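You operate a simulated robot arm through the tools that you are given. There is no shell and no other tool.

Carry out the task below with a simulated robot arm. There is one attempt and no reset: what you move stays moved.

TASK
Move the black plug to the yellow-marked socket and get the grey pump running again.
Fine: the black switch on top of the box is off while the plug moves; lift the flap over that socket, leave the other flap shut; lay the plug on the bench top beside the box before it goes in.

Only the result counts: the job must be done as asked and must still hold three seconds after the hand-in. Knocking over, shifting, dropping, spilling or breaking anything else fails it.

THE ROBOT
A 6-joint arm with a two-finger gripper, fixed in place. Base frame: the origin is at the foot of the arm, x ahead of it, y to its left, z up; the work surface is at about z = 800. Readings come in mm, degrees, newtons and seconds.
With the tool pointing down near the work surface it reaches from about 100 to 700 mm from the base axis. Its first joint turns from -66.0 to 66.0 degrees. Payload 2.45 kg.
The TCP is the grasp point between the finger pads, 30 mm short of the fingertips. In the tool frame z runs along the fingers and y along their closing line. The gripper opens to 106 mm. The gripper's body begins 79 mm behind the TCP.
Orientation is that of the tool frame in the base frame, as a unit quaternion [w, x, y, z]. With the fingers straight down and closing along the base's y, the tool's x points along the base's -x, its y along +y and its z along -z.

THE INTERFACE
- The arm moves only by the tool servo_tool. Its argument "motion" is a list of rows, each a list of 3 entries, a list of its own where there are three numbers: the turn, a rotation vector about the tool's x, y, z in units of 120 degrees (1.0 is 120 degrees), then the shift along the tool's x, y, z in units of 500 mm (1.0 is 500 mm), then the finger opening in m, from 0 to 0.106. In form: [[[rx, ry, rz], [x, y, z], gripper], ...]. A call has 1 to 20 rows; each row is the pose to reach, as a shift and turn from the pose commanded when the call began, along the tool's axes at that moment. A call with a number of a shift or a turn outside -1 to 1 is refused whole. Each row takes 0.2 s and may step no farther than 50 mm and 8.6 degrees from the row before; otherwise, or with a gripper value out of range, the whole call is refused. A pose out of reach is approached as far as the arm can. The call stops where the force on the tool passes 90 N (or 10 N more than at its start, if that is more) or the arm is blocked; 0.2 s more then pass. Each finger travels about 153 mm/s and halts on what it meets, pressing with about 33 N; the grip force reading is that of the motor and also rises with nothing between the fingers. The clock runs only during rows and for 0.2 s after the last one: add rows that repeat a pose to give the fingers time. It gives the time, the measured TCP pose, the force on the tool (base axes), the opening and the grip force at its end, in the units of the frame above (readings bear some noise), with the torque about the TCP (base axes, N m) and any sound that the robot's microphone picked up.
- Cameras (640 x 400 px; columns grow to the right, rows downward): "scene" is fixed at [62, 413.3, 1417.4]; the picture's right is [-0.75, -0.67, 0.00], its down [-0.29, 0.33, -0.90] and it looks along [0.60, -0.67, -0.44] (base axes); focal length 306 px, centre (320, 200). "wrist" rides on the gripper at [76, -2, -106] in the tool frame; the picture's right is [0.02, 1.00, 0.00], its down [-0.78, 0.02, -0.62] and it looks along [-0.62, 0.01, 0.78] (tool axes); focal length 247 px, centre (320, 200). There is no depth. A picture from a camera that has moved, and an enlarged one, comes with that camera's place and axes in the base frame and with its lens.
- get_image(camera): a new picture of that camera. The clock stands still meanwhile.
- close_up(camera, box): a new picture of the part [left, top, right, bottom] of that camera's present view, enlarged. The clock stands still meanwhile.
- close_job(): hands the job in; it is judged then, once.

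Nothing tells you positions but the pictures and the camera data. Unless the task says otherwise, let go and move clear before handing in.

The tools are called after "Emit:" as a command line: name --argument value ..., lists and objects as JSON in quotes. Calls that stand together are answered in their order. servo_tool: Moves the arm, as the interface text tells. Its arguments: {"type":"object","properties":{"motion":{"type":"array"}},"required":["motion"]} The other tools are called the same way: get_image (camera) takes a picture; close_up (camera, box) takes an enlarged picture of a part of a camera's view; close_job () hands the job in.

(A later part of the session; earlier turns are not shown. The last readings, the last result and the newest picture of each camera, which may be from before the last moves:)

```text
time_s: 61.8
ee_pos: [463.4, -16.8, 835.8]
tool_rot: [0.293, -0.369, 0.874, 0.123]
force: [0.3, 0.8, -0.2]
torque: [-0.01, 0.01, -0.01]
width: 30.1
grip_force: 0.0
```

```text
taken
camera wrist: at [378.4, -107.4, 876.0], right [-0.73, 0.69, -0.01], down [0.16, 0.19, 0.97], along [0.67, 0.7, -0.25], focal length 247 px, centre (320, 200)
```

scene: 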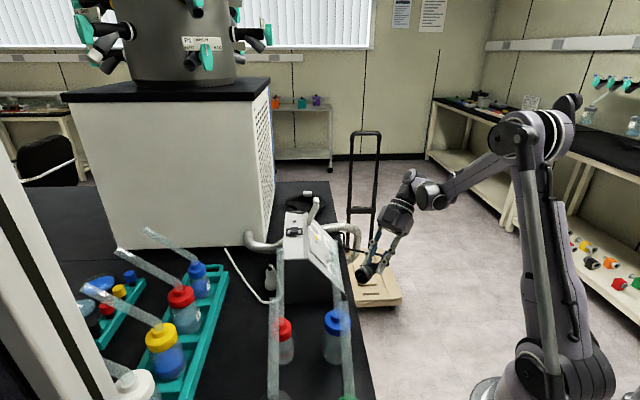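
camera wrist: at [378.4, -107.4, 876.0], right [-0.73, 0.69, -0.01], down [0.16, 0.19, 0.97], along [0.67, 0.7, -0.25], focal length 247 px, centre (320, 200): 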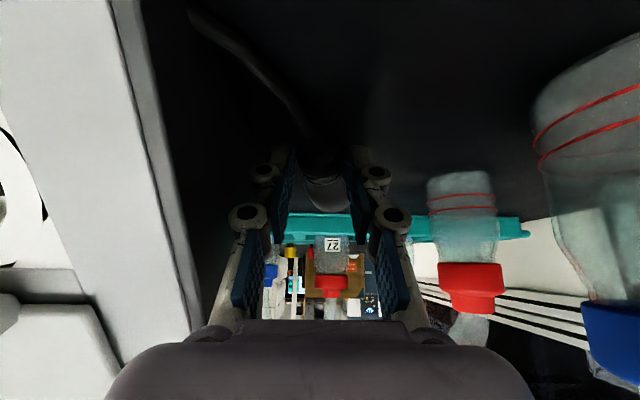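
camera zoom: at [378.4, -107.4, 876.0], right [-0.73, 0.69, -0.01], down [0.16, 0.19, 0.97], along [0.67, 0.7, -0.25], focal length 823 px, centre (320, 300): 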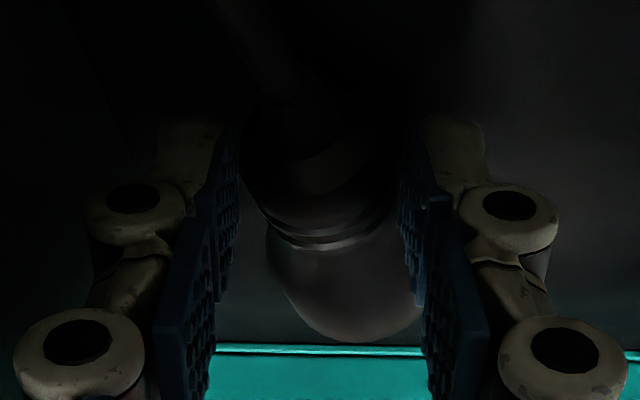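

The plug rolled and turned slightly; closing the fingers will straighten it. I grip it and then back out to check the pins.

Emit:
servo_tool --motion '[[[0, 0, 0], [0, 0, 0], 0.028], [[0, 0, 0], [0, 0, 0], 0.026], [[0, 0, 0], [0, 0, 0], 0.02], [[0, 0, 0], [0, 0, 0], 0.015], [[0, 0, 0], [0, 0, 0], 0.015]]'

Emit:
close_up --camera "wrist" --box '[260, 110, 380, 230]'

```text
time_s: 63.0
ee_pos: [464.1, -17.5, 837.9]
tool_rot: [0.294, -0.369, 0.873, 0.123]
force: [-0.6, -0.3, 0.7]
torque: [-0.02, 0.01, -0.03]
width: 25.2
grip_force: 32.5
```

```text
3.33 times, centred on (320, 170) of wrist
camera zoom: at [378.3, -107.4, 876.1], right [-0.73, 0.69, -0.02], down [0.16, 0.19, 0.97], along [0.67, 0.7, -0.25], focal length 823 px, centre (320, 300)
```

zoom: 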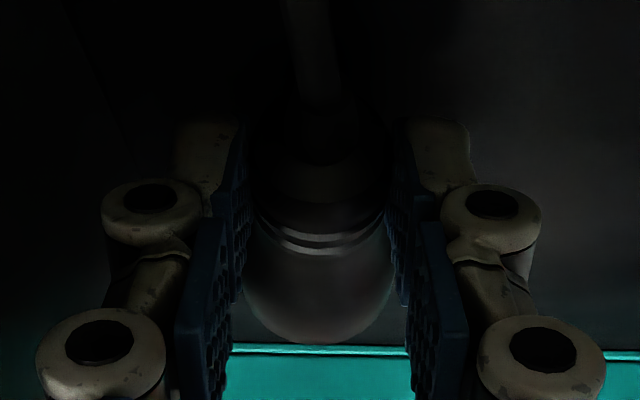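

The plug is gripped again. I tilt slightly, back out along the same safe path, and turn to show the pins to the scene camera.

Emit:
servo_tool --motion '[[[0, -0.03, 0], [0.003, 0, -0.012], 0.015], [[0, -0.058, 0], [0.0064, 0, -0.0248], 0.015], [[0, -0.058, 0], [0.013, 0, -0.08], 0.015], [[0, -0.058, 0], [0.022, 0, -0.15], 0.015], [[0, -0.058, 0], [0.034, 0, -0.24], 0.015], [[0, -0.058, 0], [0.046, 0, -0.33], 0.015], [[0, -0.058, 0], [0.07, -0.03, -0.38], 0.015]]'

Emit:
close_up --camera "scene" --box '[330, 250, 380, 290]'

```text
time_s: 64.6
ee_pos: [374.4, -129.5, 969.3]
tool_rot: [0.346, -0.36, 0.854, 0.144]
force: [-0.7, 0.5, -0.2]
torque: [-0.04, 0.02, 0.01]
width: 25.3
grip_force: 33.3
```

```text
10.00 times, centred on (355, 270) of scene
camera zoom: at [62.0, 413.3, 1417.4], right [-0.75, -0.67, 0.0], down [-0.29, 0.33, -0.9], along [0.6, -0.67, -0.44], focal length 3060 px, centre (-30, -500)
```

zoom: 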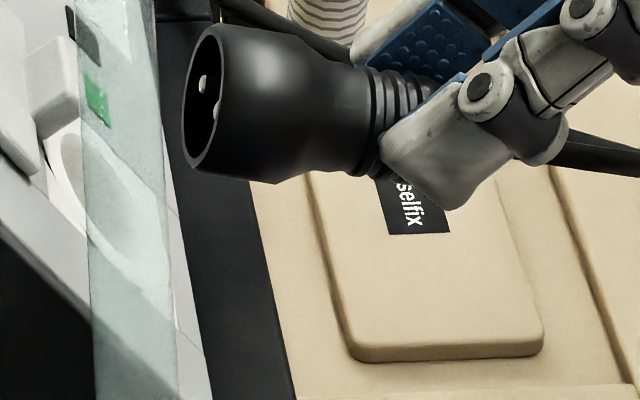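

The push slid the plug rather than rolling it; the pins are still roughly across the fingers. I take the same wrist close-up as at extraction, to compare the collar facets and judge whether the plug's roll really changed.

Emit:
close_up --camera "wrist" --box '[240, 100, 400, 230]'

Emit:
close_up --camera "wrist" --box '[295, 120, 345, 170]'

```text
3.08 times, centred on (320, 165) of wrist
camera zoom: at [287.0, -222.3, 992.2], right [-0.73, 0.69, -0.02], down [0.08, 0.11, 0.99], along [0.68, 0.72, -0.13], focal length 760 px, centre (320, 308)
```

zoom: 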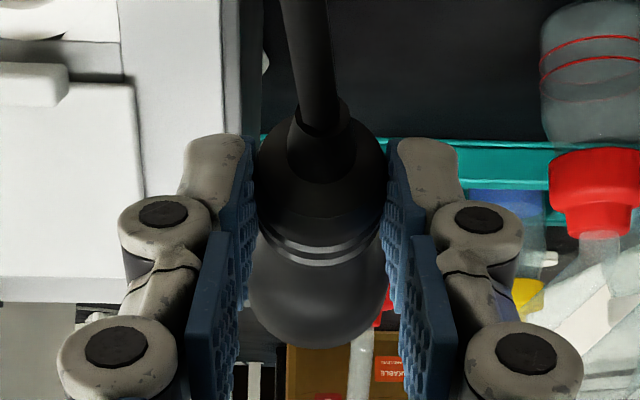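

```text
8.00 times, centred on (320, 145) of wrist
camera zoom: at [287.0, -222.3, 992.2], right [-0.73, 0.69, -0.02], down [0.08, 0.11, 0.99], along [0.68, 0.72, -0.13], focal length 1976 px, centre (320, 640)
```

zoom: 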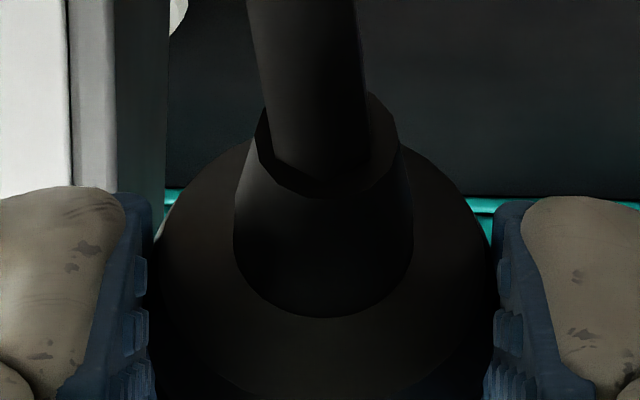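

The collar gives no clear answer. But the socket floor is flat and the pins sit recessed inside the shroud, so the pins can't key into it. The plug's small 13° roll fits its release, so I'll restore the original roll with a small hand turn. I carry the plug back in front of the yellow socket, bringing the hand upright.

Emit:
servo_tool --motion '[[[0, 0.05, 0], [-0.005, -0.06, -0.005], 0.015], [[0, 0.11, 0], [-0.012, -0.13, -0.012], 0.015], [[0, 0.17, 0], [-0.02, -0.21, -0.02], 0.015], [[0, 0.23, 0], [-0.027, -0.29, -0.027], 0.015], [[0, 0.29, 0], [-0.033, -0.36, -0.033], 0.015], [[0, 0.34, 0], [-0.037, -0.41, -0.038], 0.015], [[0, 0.367, 0], [-0.039, -0.426, -0.0402], 0.015]]'

Emit:
get_image --camera "wrist"

Emit:
close_up --camera "scene" --box '[300, 180, 400, 260]'

```text
time_s: 66.2
ee_pos: [529.1, -279.4, 993.7]
tool_rot: [0.0, -0.389, 0.921, -0.001]
force: [-0.3, -0.2, -1.2]
torque: [-0.03, 0.04, 0.02]
width: 25.2
grip_force: 33.2
```

```text
taken
camera wrist: at [477.1, -334.6, 1100.6], right [-0.73, 0.68, 0.0], down [0.53, 0.57, 0.62], along [0.43, 0.45, -0.78], focal length 247 px, centre (320, 200)
```

wrist: 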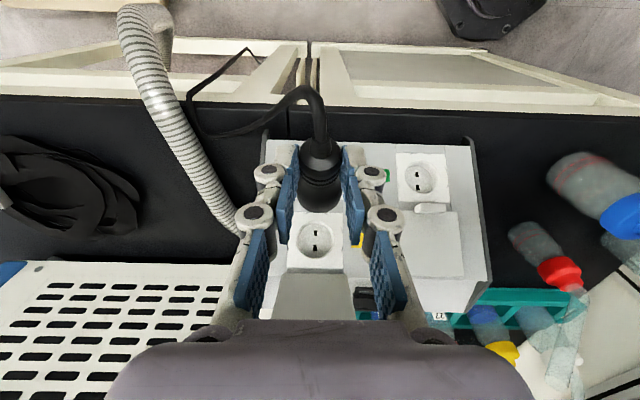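

```text
5.00 times, centred on (350, 220) of scene
camera zoom: at [62.0, 413.3, 1417.4], right [-0.75, -0.67, 0.0], down [-0.29, 0.33, -0.9], along [0.6, -0.67, -0.44], focal length 1530 px, centre (170, 100)
```

zoom: 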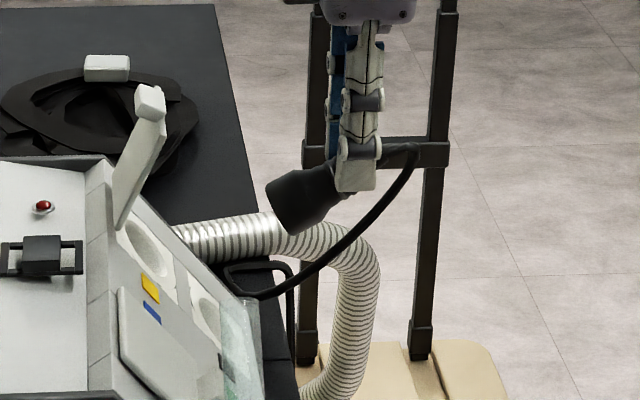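

The plug axis is about 30° up against the 37° normal, and its front is where I computed. I add 5° of pitch and the 13° roll correction while bringing the front to 40 mm from the yellow socket.

Emit:
servo_tool --motion '[[[0.029, 0.014, -0.022], [-0.01, 0.002, -0.008], 0.015], [[0.058, 0.028, -0.043], [-0.03, 0.004, -0.008], 0.015], [[0.0867, 0.0417, -0.065], [-0.06, 0.0066, -0.008], 0.015], [[0.0867, 0.0417, -0.065], [-0.085, 0.0066, -0.008], 0.015], [[0.0867, 0.0417, -0.065], [-0.103, 0.0066, -0.008], 0.015]]'

Emit:
get_image --camera "wrist"

Emit:
close_up --camera "scene" --box '[300, 190, 370, 250]'

Emit:
close_up --camera "wrist" --box '[240, 120, 400, 280]'

```text
time_s: 67.4
ee_pos: [560.0, -239.4, 999.8]
tool_rot: [-0.003, -0.447, 0.889, -0.102]
force: [-0.4, -0.2, -0.5]
torque: [-0.01, -0.01, 0.0]
width: 25.0
grip_force: 33.3
```

```text
taken
camera wrist: at [508.4, -281.6, 1111.3], right [-0.81, 0.56, -0.17], down [0.4, 0.75, 0.53], along [0.43, 0.36, -0.83], focal length 247 px, centre (320, 200)
```

wrist: 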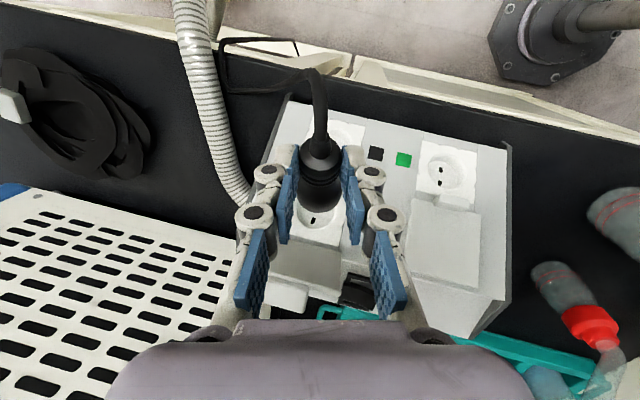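

```text
6.67 times, centred on (335, 220) of scene
camera zoom: at [62.0, 413.3, 1417.4], right [-0.75, -0.67, 0.0], down [-0.29, 0.33, -0.9], along [0.6, -0.67, -0.44], focal length 2040 px, centre (220, 67)
```

zoom: 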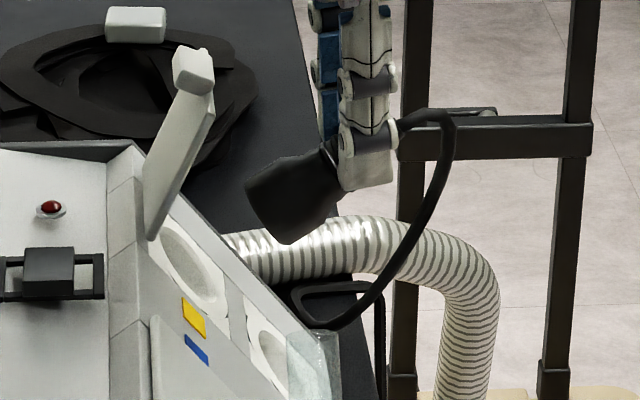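

```text
2.50 times, centred on (320, 200) of wrist
camera zoom: at [508.4, -281.6, 1111.3], right [-0.81, 0.56, -0.17], down [0.4, 0.75, 0.53], along [0.43, 0.36, -0.83], focal length 617 px, centre (320, 200)
```

zoom: 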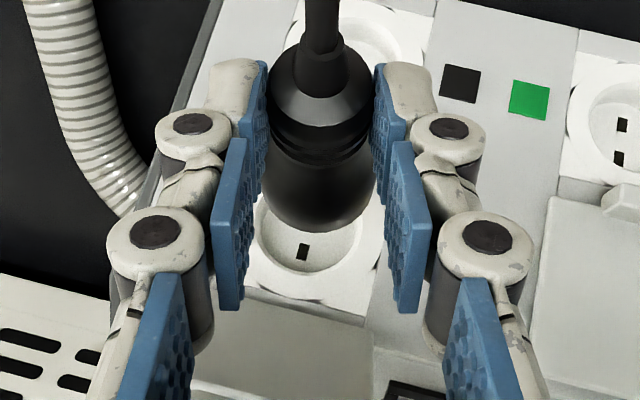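

The plug axis now matches the socket normal at about 37°, with the front 40 mm out and about 3 mm to the right. I correct that and advance 30 mm along the normal.

Emit:
servo_tool --motion '[[[0, 0, 0], [-0.0165, -0.0054, 0.0125], 0.015], [[0, 0, 0], [-0.033, -0.0054, 0.0235], 0.015], [[0, 0, 0], [-0.0494, -0.0054, 0.0344], 0.015]]'

Emit:
close_up --camera "scene" --box '[300, 190, 370, 250]'

Emit:
close_up --camera "wrist" --box '[240, 120, 400, 280]'

```text
time_s: 68.2
ee_pos: [579.2, -225.5, 981.0]
tool_rot: [-0.006, -0.448, 0.888, -0.102]
force: [0.2, 0.1, -0.3]
torque: [0.03, 0.02, -0.01]
width: 25.1
grip_force: 32.8
```

```text
6.67 times, centred on (335, 220) of scene
camera zoom: at [62.0, 413.3, 1417.4], right [-0.75, -0.67, 0.0], down [-0.29, 0.33, -0.9], along [0.6, -0.67, -0.44], focal length 2040 px, centre (220, 67)
```

zoom: 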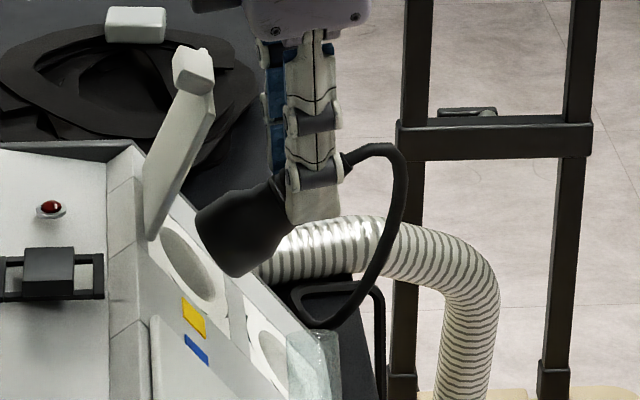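

```text
2.50 times, centred on (320, 200) of wrist
camera zoom: at [527.0, -267.6, 1092.6], right [-0.81, 0.56, -0.17], down [0.4, 0.75, 0.53], along [0.43, 0.36, -0.83], focal length 617 px, centre (320, 200)
```

zoom: 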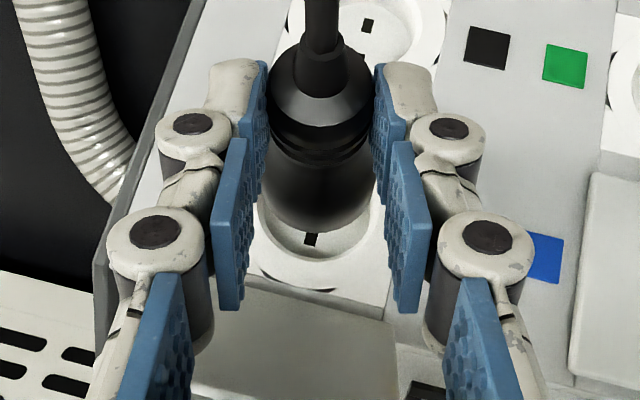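

The front is now about 12 mm from the socket plane and centred within a couple of millimetres. I advance slowly into the recess, watching the force.

Emit:
servo_tool --motion '[[[0, 0, 0], [-0.0085, 0.002, 0.0053], 0.015], [[0, 0, 0], [-0.017, 0.002, 0.0106], 0.015], [[0, 0, 0], [-0.0221, 0.002, 0.0138], 0.015], [[0, 0, 0], [-0.0272, 0.002, 0.017], 0.015]]'

Emit:
close_up --camera "scene" --box '[300, 190, 370, 250]'

Emit:
close_up --camera "wrist" --box '[240, 120, 400, 280]'

```text
time_s: 69.2
ee_pos: [586.9, -215.8, 971.1]
tool_rot: [-0.005, -0.447, 0.889, -0.1]
force: [-0.2, 0.0, -0.1]
torque: [-0.04, -0.02, 0.01]
width: 25.0
grip_force: 33.0
```

```text
6.67 times, centred on (335, 220) of scene
camera zoom: at [62.0, 413.3, 1417.4], right [-0.75, -0.67, 0.0], down [-0.29, 0.33, -0.9], along [0.6, -0.67, -0.44], focal length 2040 px, centre (220, 67)
```

zoom: 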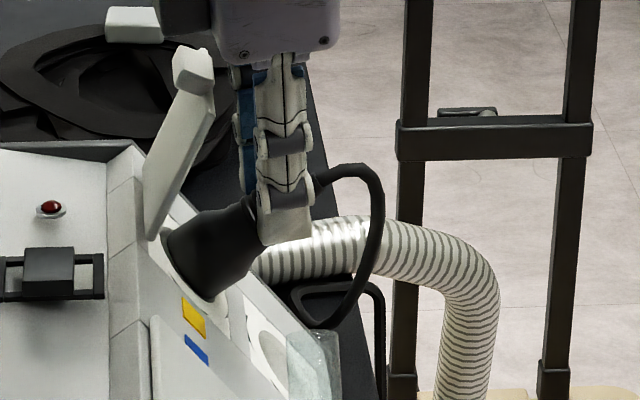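

```text
2.50 times, centred on (320, 200) of wrist
camera zoom: at [534.8, -257.0, 1083.2], right [-0.81, 0.56, -0.17], down [0.4, 0.75, 0.53], along [0.43, 0.36, -0.83], focal length 617 px, centre (320, 200)
```

zoom: 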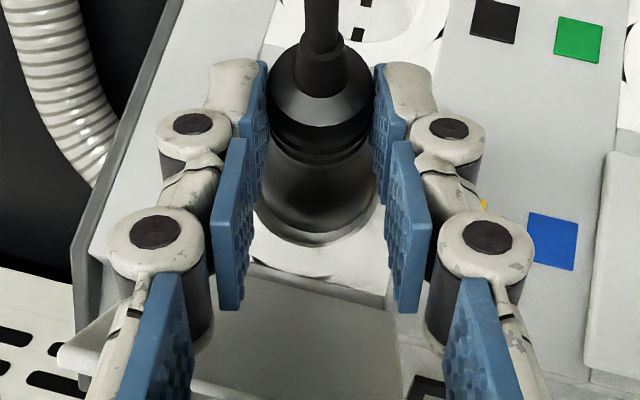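

The plug's front is inside the recess with no contact force. I continue in 2 mm steps.

Emit:
servo_tool --motion '[[[0, 0, 0], [-0.0034, 0, 0.0021], 0.015], [[0, 0, 0], [-0.0068, 0, 0.0042], 0.015], [[0, 0, 0], [-0.0102, 0, 0.0064], 0.015]]'

Emit:
close_up --camera "scene" --box '[300, 190, 370, 250]'

```text
time_s: 70.0
ee_pos: [589.8, -212.0, 967.0]
tool_rot: [-0.005, -0.448, 0.888, -0.102]
force: [-1.0, -0.8, 4.6]
torque: [0.04, -0.06, 0.0]
width: 24.8
grip_force: 32.5
```

```text
6.67 times, centred on (335, 220) of scene
camera zoom: at [61.9, 413.3, 1417.4], right [-0.75, -0.67, 0.0], down [-0.29, 0.33, -0.9], along [0.6, -0.67, -0.44], focal length 2040 px, centre (220, 67)
```

zoom: 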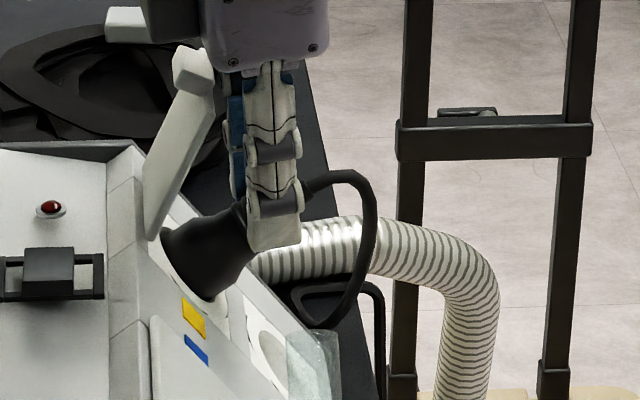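

Light contact of about 5 N now. I compare the seating depth with how the plug sat originally.

Emit:
close_up --camera "scene" --box '[310, 205, 350, 245]'

Emit:
close_up --camera "wrist" --box '[270, 130, 370, 230]'

```text
10.00 times, centred on (330, 225) of scene
camera zoom: at [61.9, 413.3, 1417.4], right [-0.75, -0.67, 0.0], down [-0.29, 0.33, -0.9], along [0.6, -0.67, -0.44], focal length 3060 px, centre (220, -50)
```

zoom: 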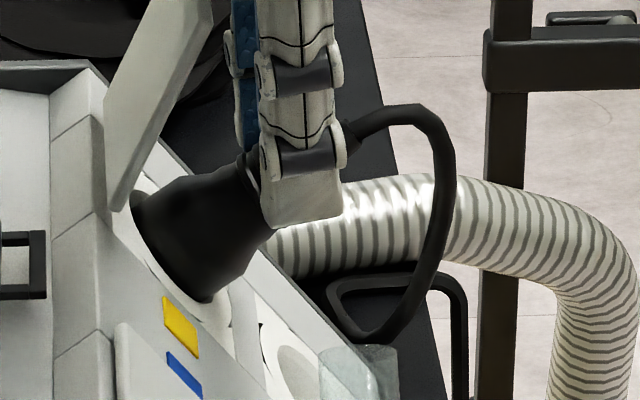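

```text
4.00 times, centred on (320, 180) of wrist
camera zoom: at [538.2, -254.1, 1079.7], right [-0.81, 0.56, -0.17], down [0.4, 0.75, 0.53], along [0.43, 0.36, -0.83], focal length 988 px, centre (320, 280)
```

zoom: 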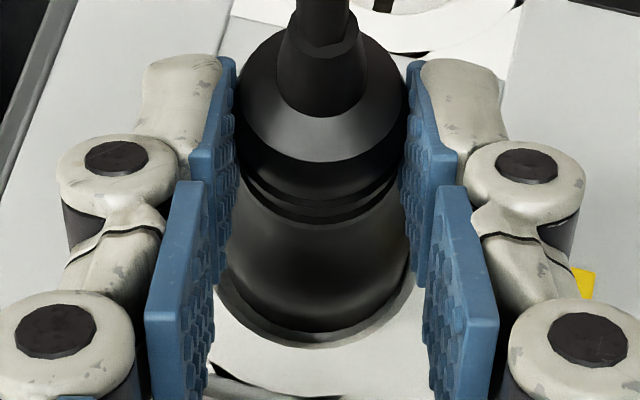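

The plug is in the recess with an even gap around it. I push a few millimetres further, checking the force after each step.

Emit:
servo_tool --motion '[[[0, 0, 0], [-0.0017, 0, 0.0011], 0.015], [[0, 0, 0], [-0.0034, 0, 0.0021], 0.015]]'

```text
time_s: 70.6
ee_pos: [590.8, -210.9, 966.6]
tool_rot: [-0.005, -0.448, 0.888, -0.102]
force: [-1.7, -3.1, 8.6]
torque: [0.03, -0.16, -0.04]
width: 25.5
grip_force: 32.9
```

The force is mostly up-slope, so I shift 1–1.5 mm up-slope while pushing in further.

Emit:
servo_tool --motion '[[[0, 0, 0], [-0.0012, -0.0006, -0.0022], 0.015], [[0, 0, 0], [-0.0046, -0.0006, 0.0], 0.015], [[0, 0, 0], [-0.0063, -0.0006, 0.001], 0.015]]'

Emit:
close_up --camera "scene" --box '[310, 205, 350, 245]'

```text
time_s: 71.4
ee_pos: [593.6, -209.8, 965.4]
tool_rot: [-0.004, -0.447, 0.889, -0.102]
force: [-2.3, -8.6, 5.9]
torque: [-0.07, -0.15, -0.2]
width: 25.2
grip_force: 32.6
```

```text
10.00 times, centred on (330, 225) of scene
camera zoom: at [61.8, 413.1, 1417.5], right [-0.75, -0.67, 0.0], down [-0.29, 0.33, -0.9], along [0.6, -0.67, -0.44], focal length 3060 px, centre (220, -50)
```

zoom: 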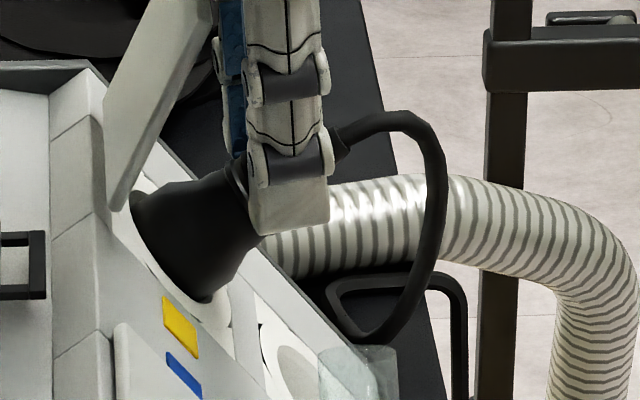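

The plug seems bottomed, and the fingers are starting to slide along it. I press once more along the normal to make sure.

Emit:
servo_tool --motion '[[[0, 0, 0], [-0.0034, 0, 0.0021], 0.015], [[0, 0, 0], [-0.0068, 0, 0.0043], 0.015], [[0, 0, 0], [-0.0068, 0, 0.0043], 0.015]]'

Emit:
close_up --camera "scene" --box '[310, 205, 350, 245]'

Emit:
close_up --camera "wrist" --box '[270, 130, 370, 230]'

```text
time_s: 72.2
ee_pos: [592.9, -208.7, 964.5]
tool_rot: [-0.006, -0.447, 0.889, -0.103]
force: [-18.3, -15.3, 29.4]
torque: [1.11, -1.24, -0.22]
width: 25.1
grip_force: 33.1
```

```text
10.00 times, centred on (330, 225) of scene
camera zoom: at [60.9, 413.0, 1417.5], right [-0.75, -0.67, 0.0], down [-0.29, 0.33, -0.9], along [0.6, -0.67, -0.44], focal length 3060 px, centre (220, -50)
```

zoom: 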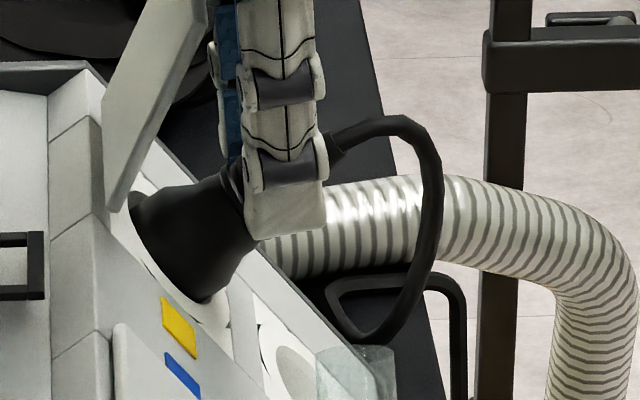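

```text
4.00 times, centred on (320, 180) of wrist
camera zoom: at [541.0, -250.0, 1076.5], right [-0.81, 0.56, -0.17], down [0.41, 0.75, 0.53], along [0.43, 0.35, -0.83], focal length 988 px, centre (320, 280)
```

zoom: 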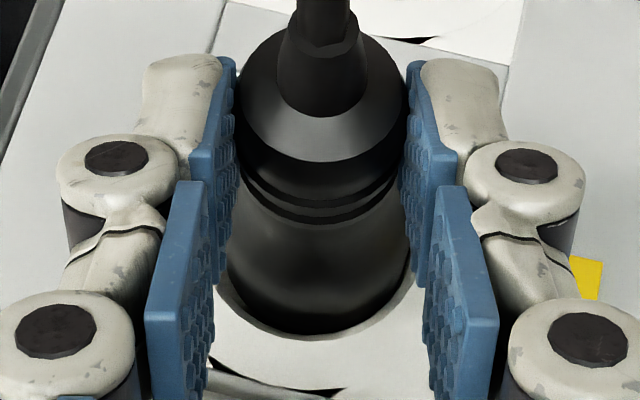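

The grooves sit about 12 mm further out than when the plug was originally seated, so it isn't fully in. It is touching the down-slope wall of the tapered recess. I back off slightly, shift up-slope and try again.

Emit:
servo_tool --motion '[[[0, 0, 0], [0.0085, 0, -0.0053], 0.015], [[0, 0, 0], [0.0064, -0.0011, -0.0095], 0.015], [[0, 0, 0], [0.0013, -0.0011, -0.0063], 0.015], [[0, 0, 0], [-0.0038, -0.0011, -0.0031], 0.015]]'

Emit:
close_up --camera "wrist" --box '[270, 130, 370, 230]'

```text
time_s: 73.2
ee_pos: [593.7, -207.8, 966.4]
tool_rot: [-0.007, -0.445, 0.889, -0.102]
force: [-30.3, -16.7, 21.6]
torque: [1.19, -1.29, -0.15]
width: 25.0
grip_force: 33.2
```

```text
4.00 times, centred on (320, 180) of wrist
camera zoom: at [541.6, -249.5, 1078.8], right [-0.81, 0.57, -0.17], down [0.41, 0.75, 0.52], along [0.43, 0.35, -0.83], focal length 988 px, centre (320, 280)
```

zoom: 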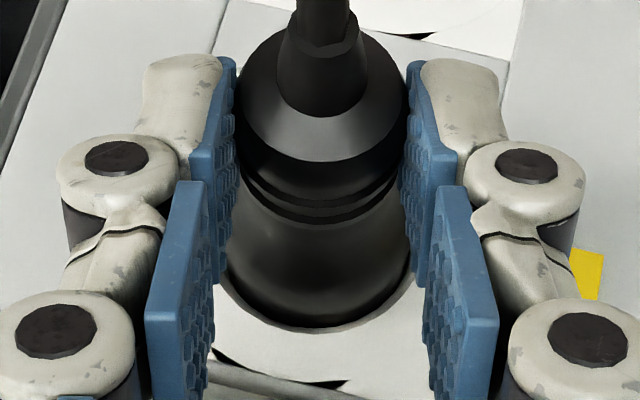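

The torque reading places the blocking force at the flap's tip. The hand's housing is pressing on the open flap, not the plug on the socket. I tilt the hand outward about the grip point to clear the flap, keeping the plug in the recess.

Emit:
servo_tool --motion '[[[0, -0.0417, 0], [0.0055, 0, -0.0005], 0.015], [[0, -0.0833, 0], [0.0104, 0, 0.0002], 0.015], [[0, -0.125, 0], [0.0151, 0, 0.0012], 0.015]]'

Emit:
close_up --camera "scene" --box '[300, 185, 360, 245]'

Emit:
close_up --camera "wrist" --box '[240, 120, 400, 280]'

```text
time_s: 74.0
ee_pos: [591.9, -211.2, 963.9]
tool_rot: [0.111, -0.457, 0.882, -0.043]
force: [-4.5, -9.7, -7.6]
torque: [-0.88, 0.62, -0.21]
width: 25.4
grip_force: 33.0
```

```text
6.67 times, centred on (330, 215) of scene
camera zoom: at [62.0, 413.1, 1417.5], right [-0.75, -0.67, 0.0], down [-0.29, 0.33, -0.9], along [0.6, -0.67, -0.44], focal length 2040 px, centre (253, 100)
```

zoom: 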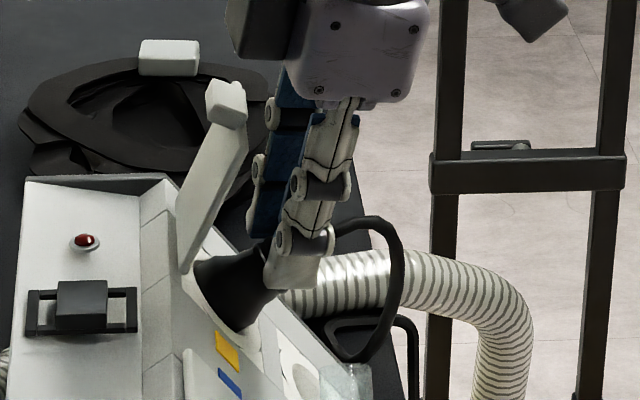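

```text
2.50 times, centred on (320, 200) of wrist
camera zoom: at [527.2, -277.1, 1056.0], right [-0.81, 0.56, -0.18], down [0.28, 0.63, 0.72], along [0.52, 0.53, -0.67], focal length 617 px, centre (320, 200)
```

zoom: 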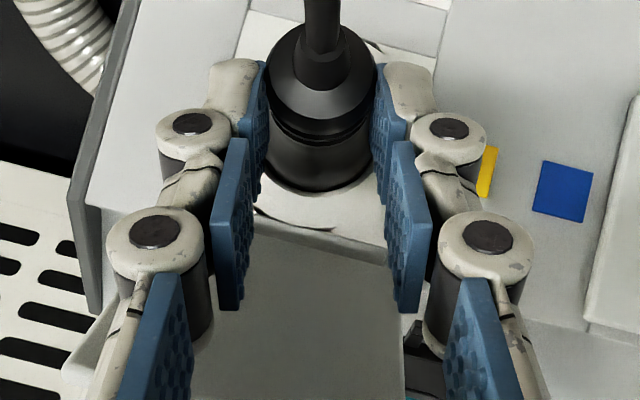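

The hand is clear of the flap now and the plug looks deeper in. I press in further along the normal, easing slightly down-slope.

Emit:
servo_tool --motion '[[[0, 0, 0], [-0.0012, 0.0003, 0.005], 0.015], [[0, 0, 0], [-0.0039, 0.0003, 0.0079], 0.015], [[0, 0, 0], [-0.0066, 0.0003, 0.0108], 0.015], [[0, 0, 0], [-0.0094, 0.0003, 0.0137], 0.015]]'

Emit:
close_up --camera "scene" --box '[300, 185, 360, 245]'

Emit:
close_up --camera "wrist" --box '[270, 110, 370, 210]'

```text
time_s: 75.0
ee_pos: [595.9, -207.6, 957.7]
tool_rot: [0.11, -0.455, 0.882, -0.043]
force: [-17.2, -12.9, 20.2]
torque: [-0.48, 0.4, -0.15]
width: 25.3
grip_force: 33.1
```

```text
6.67 times, centred on (330, 215) of scene
camera zoom: at [61.1, 413.1, 1417.5], right [-0.75, -0.67, 0.0], down [-0.29, 0.33, -0.9], along [0.6, -0.67, -0.44], focal length 2040 px, centre (253, 100)
```

zoom: 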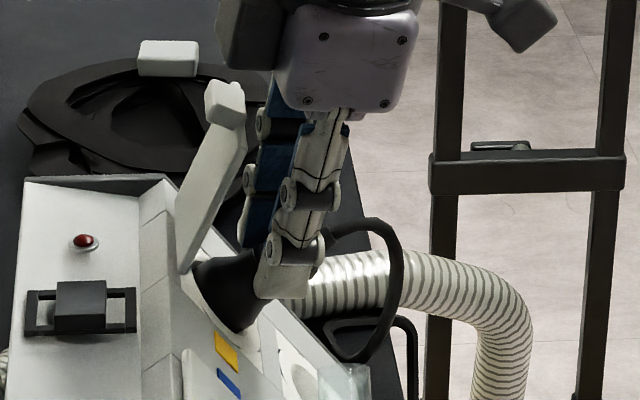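

```text
4.00 times, centred on (320, 160) of wrist
camera zoom: at [529.8, -274.2, 1051.3], right [-0.81, 0.56, -0.18], down [0.28, 0.63, 0.72], along [0.52, 0.53, -0.67], focal length 988 px, centre (320, 360)
```

zoom: 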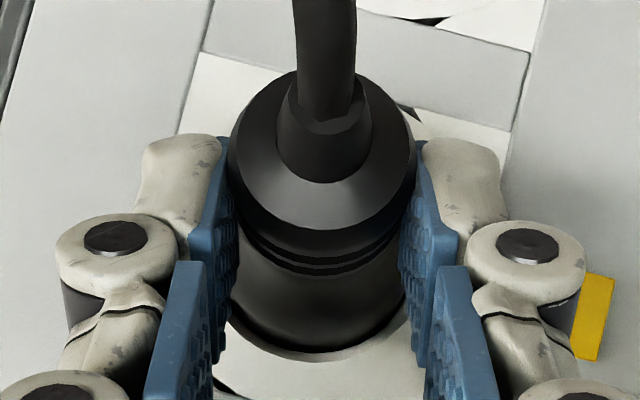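

The force now goes straight through the plug into the socket at about 29 N, and the shoulder sits at the same height as when originally seated (about 41 mm). I ease off and release the plug.

Emit:
servo_tool --motion '[[[0, 0, 0], [0.001, 0, -0.001], 0.015], [[0, 0, 0], [0.001, 0, -0.001], 0.028], [[0, 0, 0], [0.001, 0, -0.001], 0.04], [[0, 0, 0], [0.001, 0, -0.001], 0.055], [[0, 0, 0], [0.001, 0, -0.001], 0.055]]'

Emit:
close_up --camera "scene" --box '[300, 185, 360, 245]'

Emit:
close_up --camera "wrist" --box '[270, 110, 370, 210]'

```text
time_s: 76.2
ee_pos: [596.5, -207.4, 960.0]
tool_rot: [0.112, -0.458, 0.881, -0.042]
force: [-0.1, -0.4, -0.2]
torque: [-0.05, -0.01, -0.01]
width: 55.0
grip_force: 0.1
```

```text
6.67 times, centred on (330, 215) of scene
camera zoom: at [62.0, 413.3, 1417.4], right [-0.75, -0.67, 0.0], down [-0.29, 0.33, -0.9], along [0.6, -0.67, -0.44], focal length 2040 px, centre (253, 100)
```

zoom: 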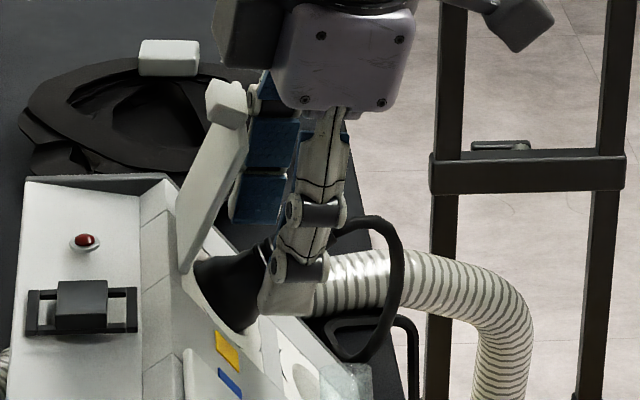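

```text
4.00 times, centred on (320, 160) of wrist
camera zoom: at [531.6, -273.3, 1051.2], right [-0.81, 0.56, -0.18], down [0.28, 0.63, 0.72], along [0.52, 0.54, -0.67], focal length 988 px, centre (320, 360)
```

zoom: 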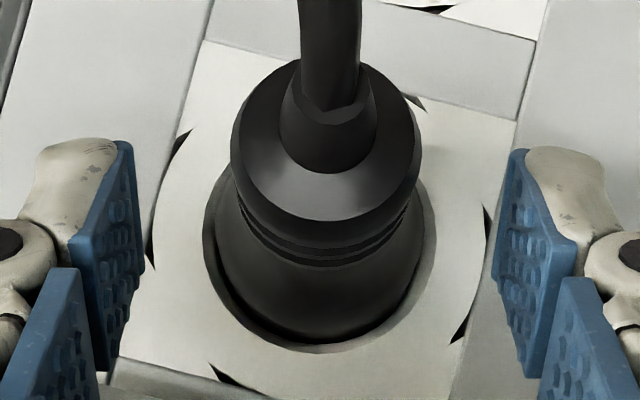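

The plug stays seated and centred in the yellow socket. I withdraw along the finger axis and check again.

Emit:
servo_tool --motion '[[[0, 0, 0], [0.004, 0, -0.03], 0.058], [[0, 0, 0], [0.01, 0, -0.08], 0.058], [[0, 0, 0], [0.02, 0, -0.15], 0.058], [[0, 0, 0], [0.03, 0, -0.22], 0.058]]'

Emit:
get_image --camera "wrist"

Emit:
close_up --camera "scene" --box '[300, 195, 370, 255]'

Emit:
get_image --camera "scene"

```text
time_s: 77.2
ee_pos: [562.8, -222.9, 1063.9]
tool_rot: [0.112, -0.457, 0.881, -0.043]
force: [-0.1, -1.2, -0.7]
torque: [-0.01, -0.04, 0.02]
width: 58.3
grip_force: 0.0
```

```text
taken
camera wrist: at [497.6, -288.8, 1156.1], right [-0.81, 0.56, -0.18], down [0.28, 0.63, 0.72], along [0.52, 0.54, -0.67], focal length 247 px, centre (320, 200)
```

wrist: 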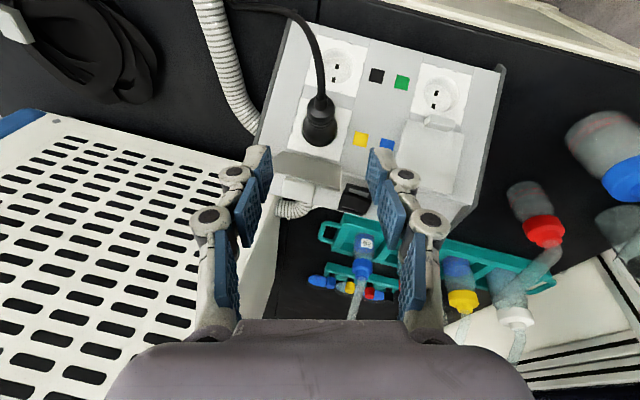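

```text
6.67 times, centred on (335, 225) of scene
camera zoom: at [62.0, 413.3, 1417.4], right [-0.75, -0.67, 0.0], down [-0.29, 0.33, -0.9], along [0.6, -0.67, -0.44], focal length 2040 px, centre (220, 33)
```

zoom: 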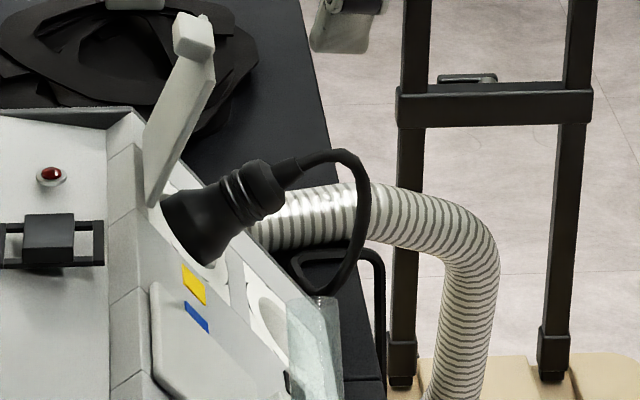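

```text
taken
```

scene: 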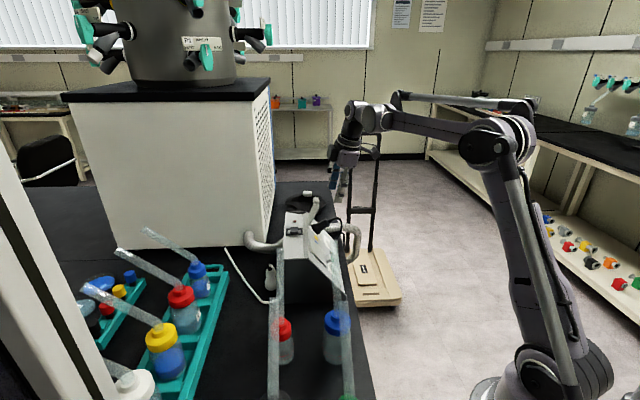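

The plug is seated in the yellow socket, the flap is open and the other flap is shut. Next I bring the hand back to vertical for pressing the switch.

Emit:
servo_tool --motion '[[[0, 0.0625, 0], [0, 0, 0], 0.03], [[0, 0.125, 0], [0, 0, 0], 0.0]]'

Emit:
servo_tool --motion '[[[-0.0433, -0.0208, 0.0325], [0, 0, 0], 0.0], [[-0.0867, -0.0417, 0.065], [0, 0, 0], 0.0]]'

```text
time_s: 77.8
ee_pos: [562.5, -223.4, 1063.9]
tool_rot: [-0.005, -0.446, 0.889, -0.102]
force: [0.7, 0.0, -0.5]
torque: [0.01, 0.0, 0.0]
width: 0.1
grip_force: 29.2
```

```text
time_s: 78.4
ee_pos: [563.2, -222.8, 1066.4]
tool_rot: [0.001, -0.387, 0.922, 0.0]
force: [-0.7, 0.2, 0.5]
torque: [-0.02, 0.03, 0.0]
width: 0.0
grip_force: 28.0
```

The hand is vertical with the fingers closed. I move along the box first, staying clear of the flap, then back over the switch's now raised end.

Emit:
servo_tool --motion '[[[0, 0, 0], [0, 0.07, 0], 0.0], [[0, 0, 0], [0, 0.13, 0], 0.0], [[0, 0, 0], [-0.085, 0.13, 0], 0.0], [[0, 0, 0], [-0.17, 0.13, 0], 0.0], [[0, 0, 0], [-0.251, 0.13, 0.02], 0.0], [[0, 0, 0], [-0.251, 0.13, 0.08], 0.0], [[0, 0, 0], [-0.251, 0.13, 0.113], 0.0]]'

Emit:
close_up --camera "wrist" --box '[220, 60, 420, 230]'

Emit:
close_up --camera "scene" --box '[270, 190, 340, 250]'

```text
time_s: 80.0
ee_pos: [604.7, -87.1, 1007.4]
tool_rot: [0.0, -0.388, 0.922, -0.001]
force: [-0.2, -0.1, 1.0]
torque: [0.01, 0.01, 0.0]
width: 0.0
grip_force: 28.4
```

```text
2.35 times, centred on (320, 145) of wrist
camera zoom: at [552.8, -143.1, 1113.9], right [-0.73, 0.68, 0.0], down [0.53, 0.57, 0.62], along [0.43, 0.45, -0.78], focal length 581 px, centre (320, 329)
```

zoom: 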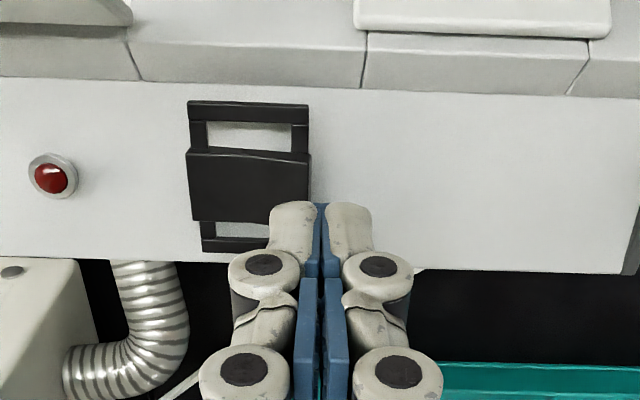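

```text
6.67 times, centred on (305, 220) of scene
camera zoom: at [62.0, 413.3, 1417.4], right [-0.75, -0.67, 0.0], down [-0.29, 0.33, -0.9], along [0.6, -0.67, -0.44], focal length 2040 px, centre (420, 67)
```

zoom: 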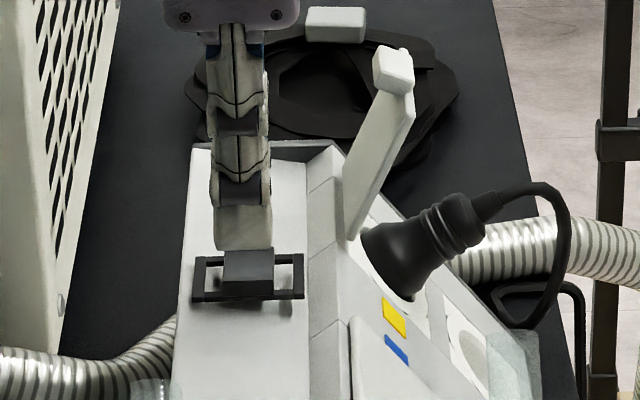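

The raised end is about 4 mm to the left of my fingertips. I shift over it and press, as I did before at the other end.

Emit:
servo_tool --motion '[[[0, 0, 0], [0.002, -0.01, 0.02], 0.0], [[0, 0, 0], [0.002, -0.01, 0.045], 0.0], [[0, 0, 0], [0.002, -0.01, 0.053], 0.0], [[0, 0, 0], [0.002, -0.01, 0.058], 0.0], [[0, 0, 0], [0.002, -0.01, 0.062], 0.0]]'

Emit:
close_up --camera "wrist" --box '[220, 60, 420, 230]'

Emit:
close_up --camera "scene" --box '[270, 190, 340, 250]'

```text
time_s: 81.2
ee_pos: [606.3, -92.6, 981.8]
tool_rot: [0.002, -0.388, 0.922, -0.004]
force: [9.4, -4.7, 74.0]
torque: [-0.52, -0.62, 0.02]
width: 0.0
grip_force: 28.4
heard: click
```

```text
2.35 times, centred on (320, 145) of wrist
camera zoom: at [554.1, -147.5, 1087.6], right [-0.73, 0.68, -0.01], down [0.53, 0.57, 0.62], along [0.43, 0.45, -0.78], focal length 581 px, centre (320, 329)
```

zoom: 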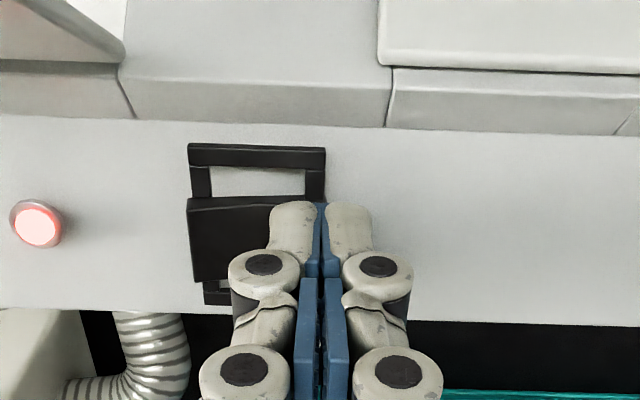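

```text
6.67 times, centred on (305, 220) of scene
camera zoom: at [60.8, 413.4, 1417.4], right [-0.75, -0.67, 0.0], down [-0.29, 0.33, -0.9], along [0.6, -0.67, -0.44], focal length 2040 px, centre (420, 67)
```

zoom: 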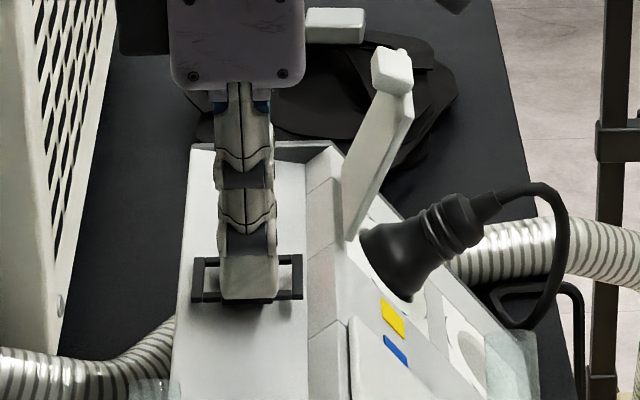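

The click was heard and the light is on again. I lift clear and listen for the pump.

Emit:
servo_tool --motion '[[[0, 0, 0], [0, 0, -0.03], 0.0], [[0, 0, 0], [0, 0, -0.1], 0.0], [[0, 0, 0], [0, 0.04, -0.16], 0.02], [[0, 0, 0], [0.06, 0.1, -0.16], 0.04], [[0, 0, 0], [0.12, 0.16, -0.16], 0.04], [[0, 0, 0], [0.12, 0.16, -0.16], 0.04], [[0, 0, 0], [0.12, 0.16, -0.16], 0.04], [[0, 0, 0], [0.12, 0.16, -0.16], 0.04]]'

Emit:
get_image --camera "scene"

Emit:
get_image --camera "wrist"

Emit:
close_up --camera "scene" --box '[270, 180, 370, 260]'

```text
time_s: 83.0
ee_pos: [507.8, -79.0, 1056.4]
tool_rot: [0.001, -0.389, 0.921, -0.001]
force: [-0.1, 0.3, 0.7]
torque: [-0.02, -0.03, 0.02]
width: 40.0
grip_force: 0.0
```

```text
taken
```

scene: 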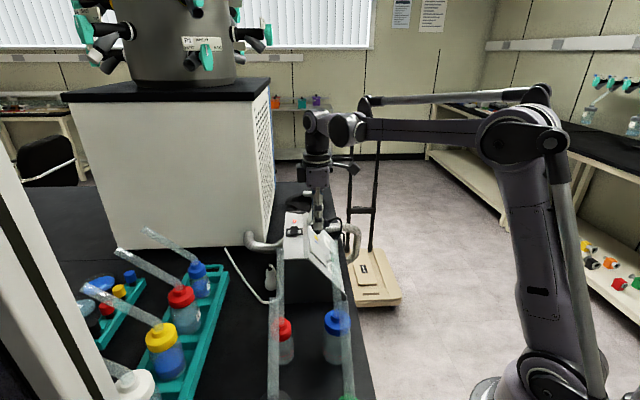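

```text
taken
camera wrist: at [456.0, -134.6, 1163.5], right [-0.73, 0.68, 0.0], down [0.53, 0.57, 0.62], along [0.43, 0.45, -0.78], focal length 247 px, centre (320, 200)
```

wrist: 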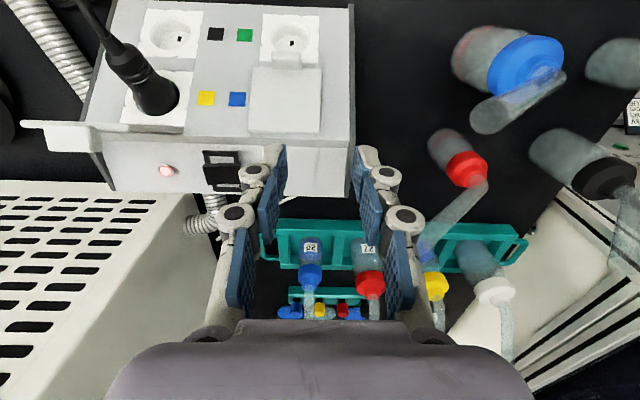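

```text
5.00 times, centred on (320, 220) of scene
camera zoom: at [62.0, 413.3, 1417.4], right [-0.75, -0.67, 0.0], down [-0.29, 0.33, -0.9], along [0.6, -0.67, -0.44], focal length 1530 px, centre (320, 100)
```

zoom: 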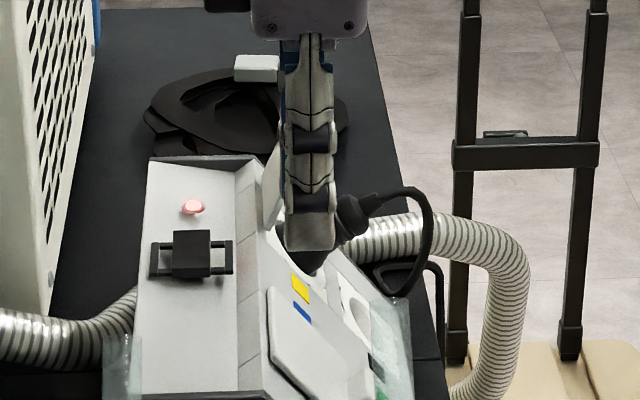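

The light is on, the plug is in the yellow socket and the flap is up. I move to a viewpoint like my first close look, to compare the seating depth with the original.

Emit:
servo_tool --motion '[[[0, 0, 0], [0.06, 0, -0.018], 0.06], [[0, 0, 0], [0.116, -0.03, -0.018], 0.07], [[0, 0, 0], [0.116, -0.1, -0.018], 0.09], [[0, 0, 0], [0.116, -0.17, -0.018], 0.09], [[0, 0, 0], [0.116, -0.25, -0.018], 0.09], [[0, 0, 0], [0.116, -0.315, -0.018], 0.09]]'

Emit:
close_up --camera "wrist" --box '[270, 80, 370, 160]'

Emit:
get_image --camera "wrist"

Emit:
close_up --camera "scene" --box '[310, 205, 360, 255]'

```text
time_s: 84.4
ee_pos: [580.1, -229.0, 1066.7]
tool_rot: [0.001, -0.388, 0.922, -0.001]
force: [-0.5, -0.4, -0.5]
torque: [0.05, 0.02, -0.05]
width: 90.0
grip_force: 0.1
```

```text
5.00 times, centred on (320, 120) of wrist
camera zoom: at [528.7, -284.6, 1173.0], right [-0.73, 0.68, 0.0], down [0.53, 0.57, 0.62], along [0.43, 0.45, -0.78], focal length 1235 px, centre (320, 600)
```

zoom: 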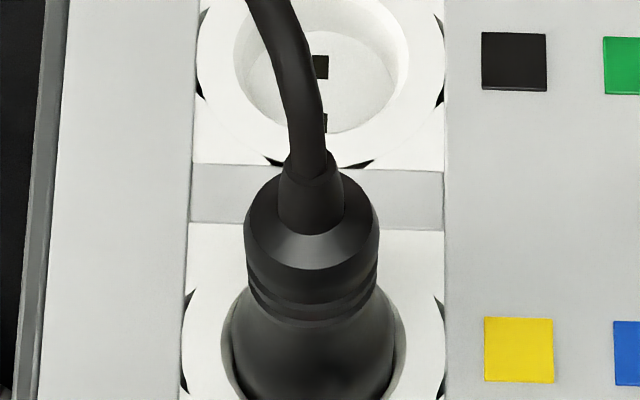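

```text
taken
camera wrist: at [528.7, -284.6, 1173.0], right [-0.73, 0.68, 0.0], down [0.53, 0.57, 0.62], along [0.43, 0.45, -0.78], focal length 247 px, centre (320, 200)
```

wrist: 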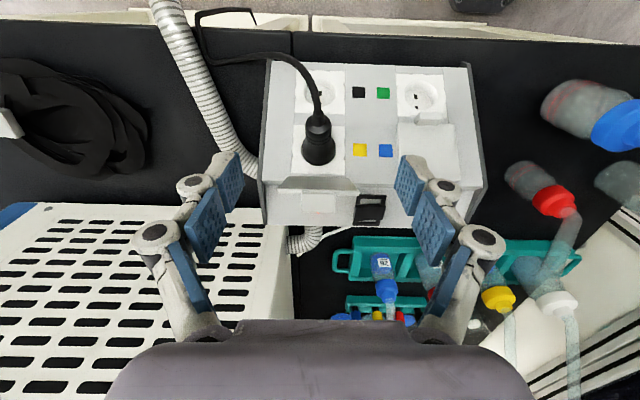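

```text
8.00 times, centred on (335, 230) of scene
camera zoom: at [62.0, 413.3, 1417.4], right [-0.75, -0.67, 0.0], down [-0.29, 0.33, -0.9], along [0.6, -0.67, -0.44], focal length 2448 px, centre (200, -40)
```

zoom: 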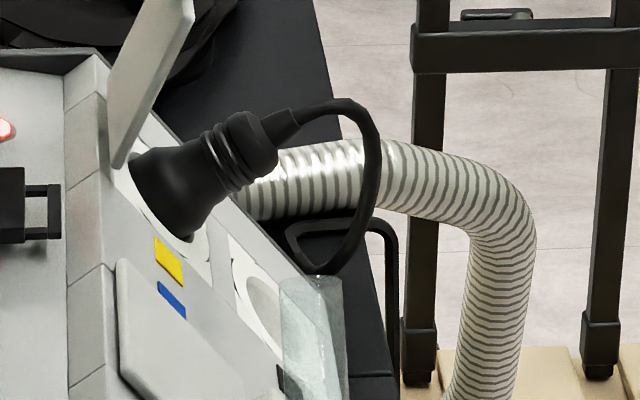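

By these measurements the plug is about 7 mm short of its original depth, so it needs a firmer push. The switch has to be off for that, so I go back to the switch and press its other end first.

Emit:
servo_tool --motion '[[[0, 0, 0], [0, 0.08, 0], 0.05], [[0, 0, 0], [0, 0.163, 0], 0.02], [[0, 0, 0], [-0.08, 0.163, 0], 0.0], [[0, 0, 0], [-0.16, 0.163, 0.01], 0.0], [[0, 0, 0], [-0.236, 0.163, 0.03], 0.0], [[0, 0, 0], [-0.236, 0.163, 0.1], 0.0], [[0, 0, 0], [-0.236, 0.12, 0.117], 0.0], [[0, 0, 0], [-0.236, 0.083, 0.117], 0.0]]'

Emit:
close_up --camera "wrist" --box '[220, 60, 420, 230]'

Emit:
close_up --camera "scene" --box '[270, 190, 340, 250]'

```text
time_s: 86.2
ee_pos: [631.3, -116.4, 1006.3]
tool_rot: [0.0, -0.388, 0.922, 0.0]
force: [0.4, -0.4, -0.3]
torque: [0.03, 0.0, 0.0]
width: 0.1
grip_force: 28.4
```

```text
2.35 times, centred on (320, 145) of wrist
camera zoom: at [579.5, -171.8, 1113.0], right [-0.73, 0.68, 0.0], down [0.53, 0.57, 0.62], along [0.43, 0.45, -0.78], focal length 581 px, centre (320, 329)
```

zoom: 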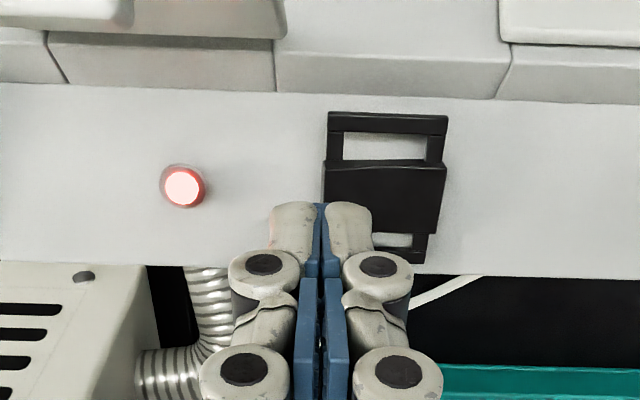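

```text
6.67 times, centred on (305, 220) of scene
camera zoom: at [62.0, 413.3, 1417.4], right [-0.75, -0.67, 0.0], down [-0.29, 0.33, -0.9], along [0.6, -0.67, -0.44], focal length 2040 px, centre (420, 67)
```

zoom: 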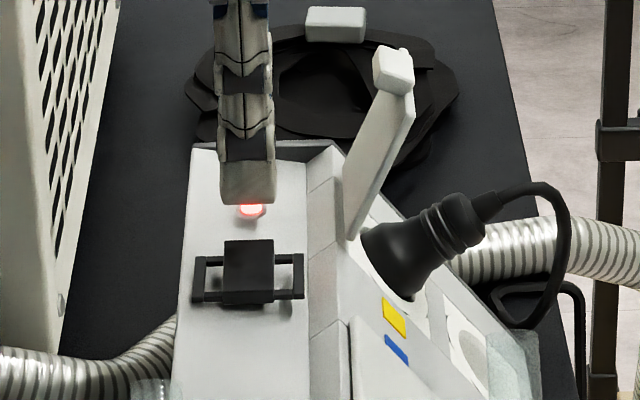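

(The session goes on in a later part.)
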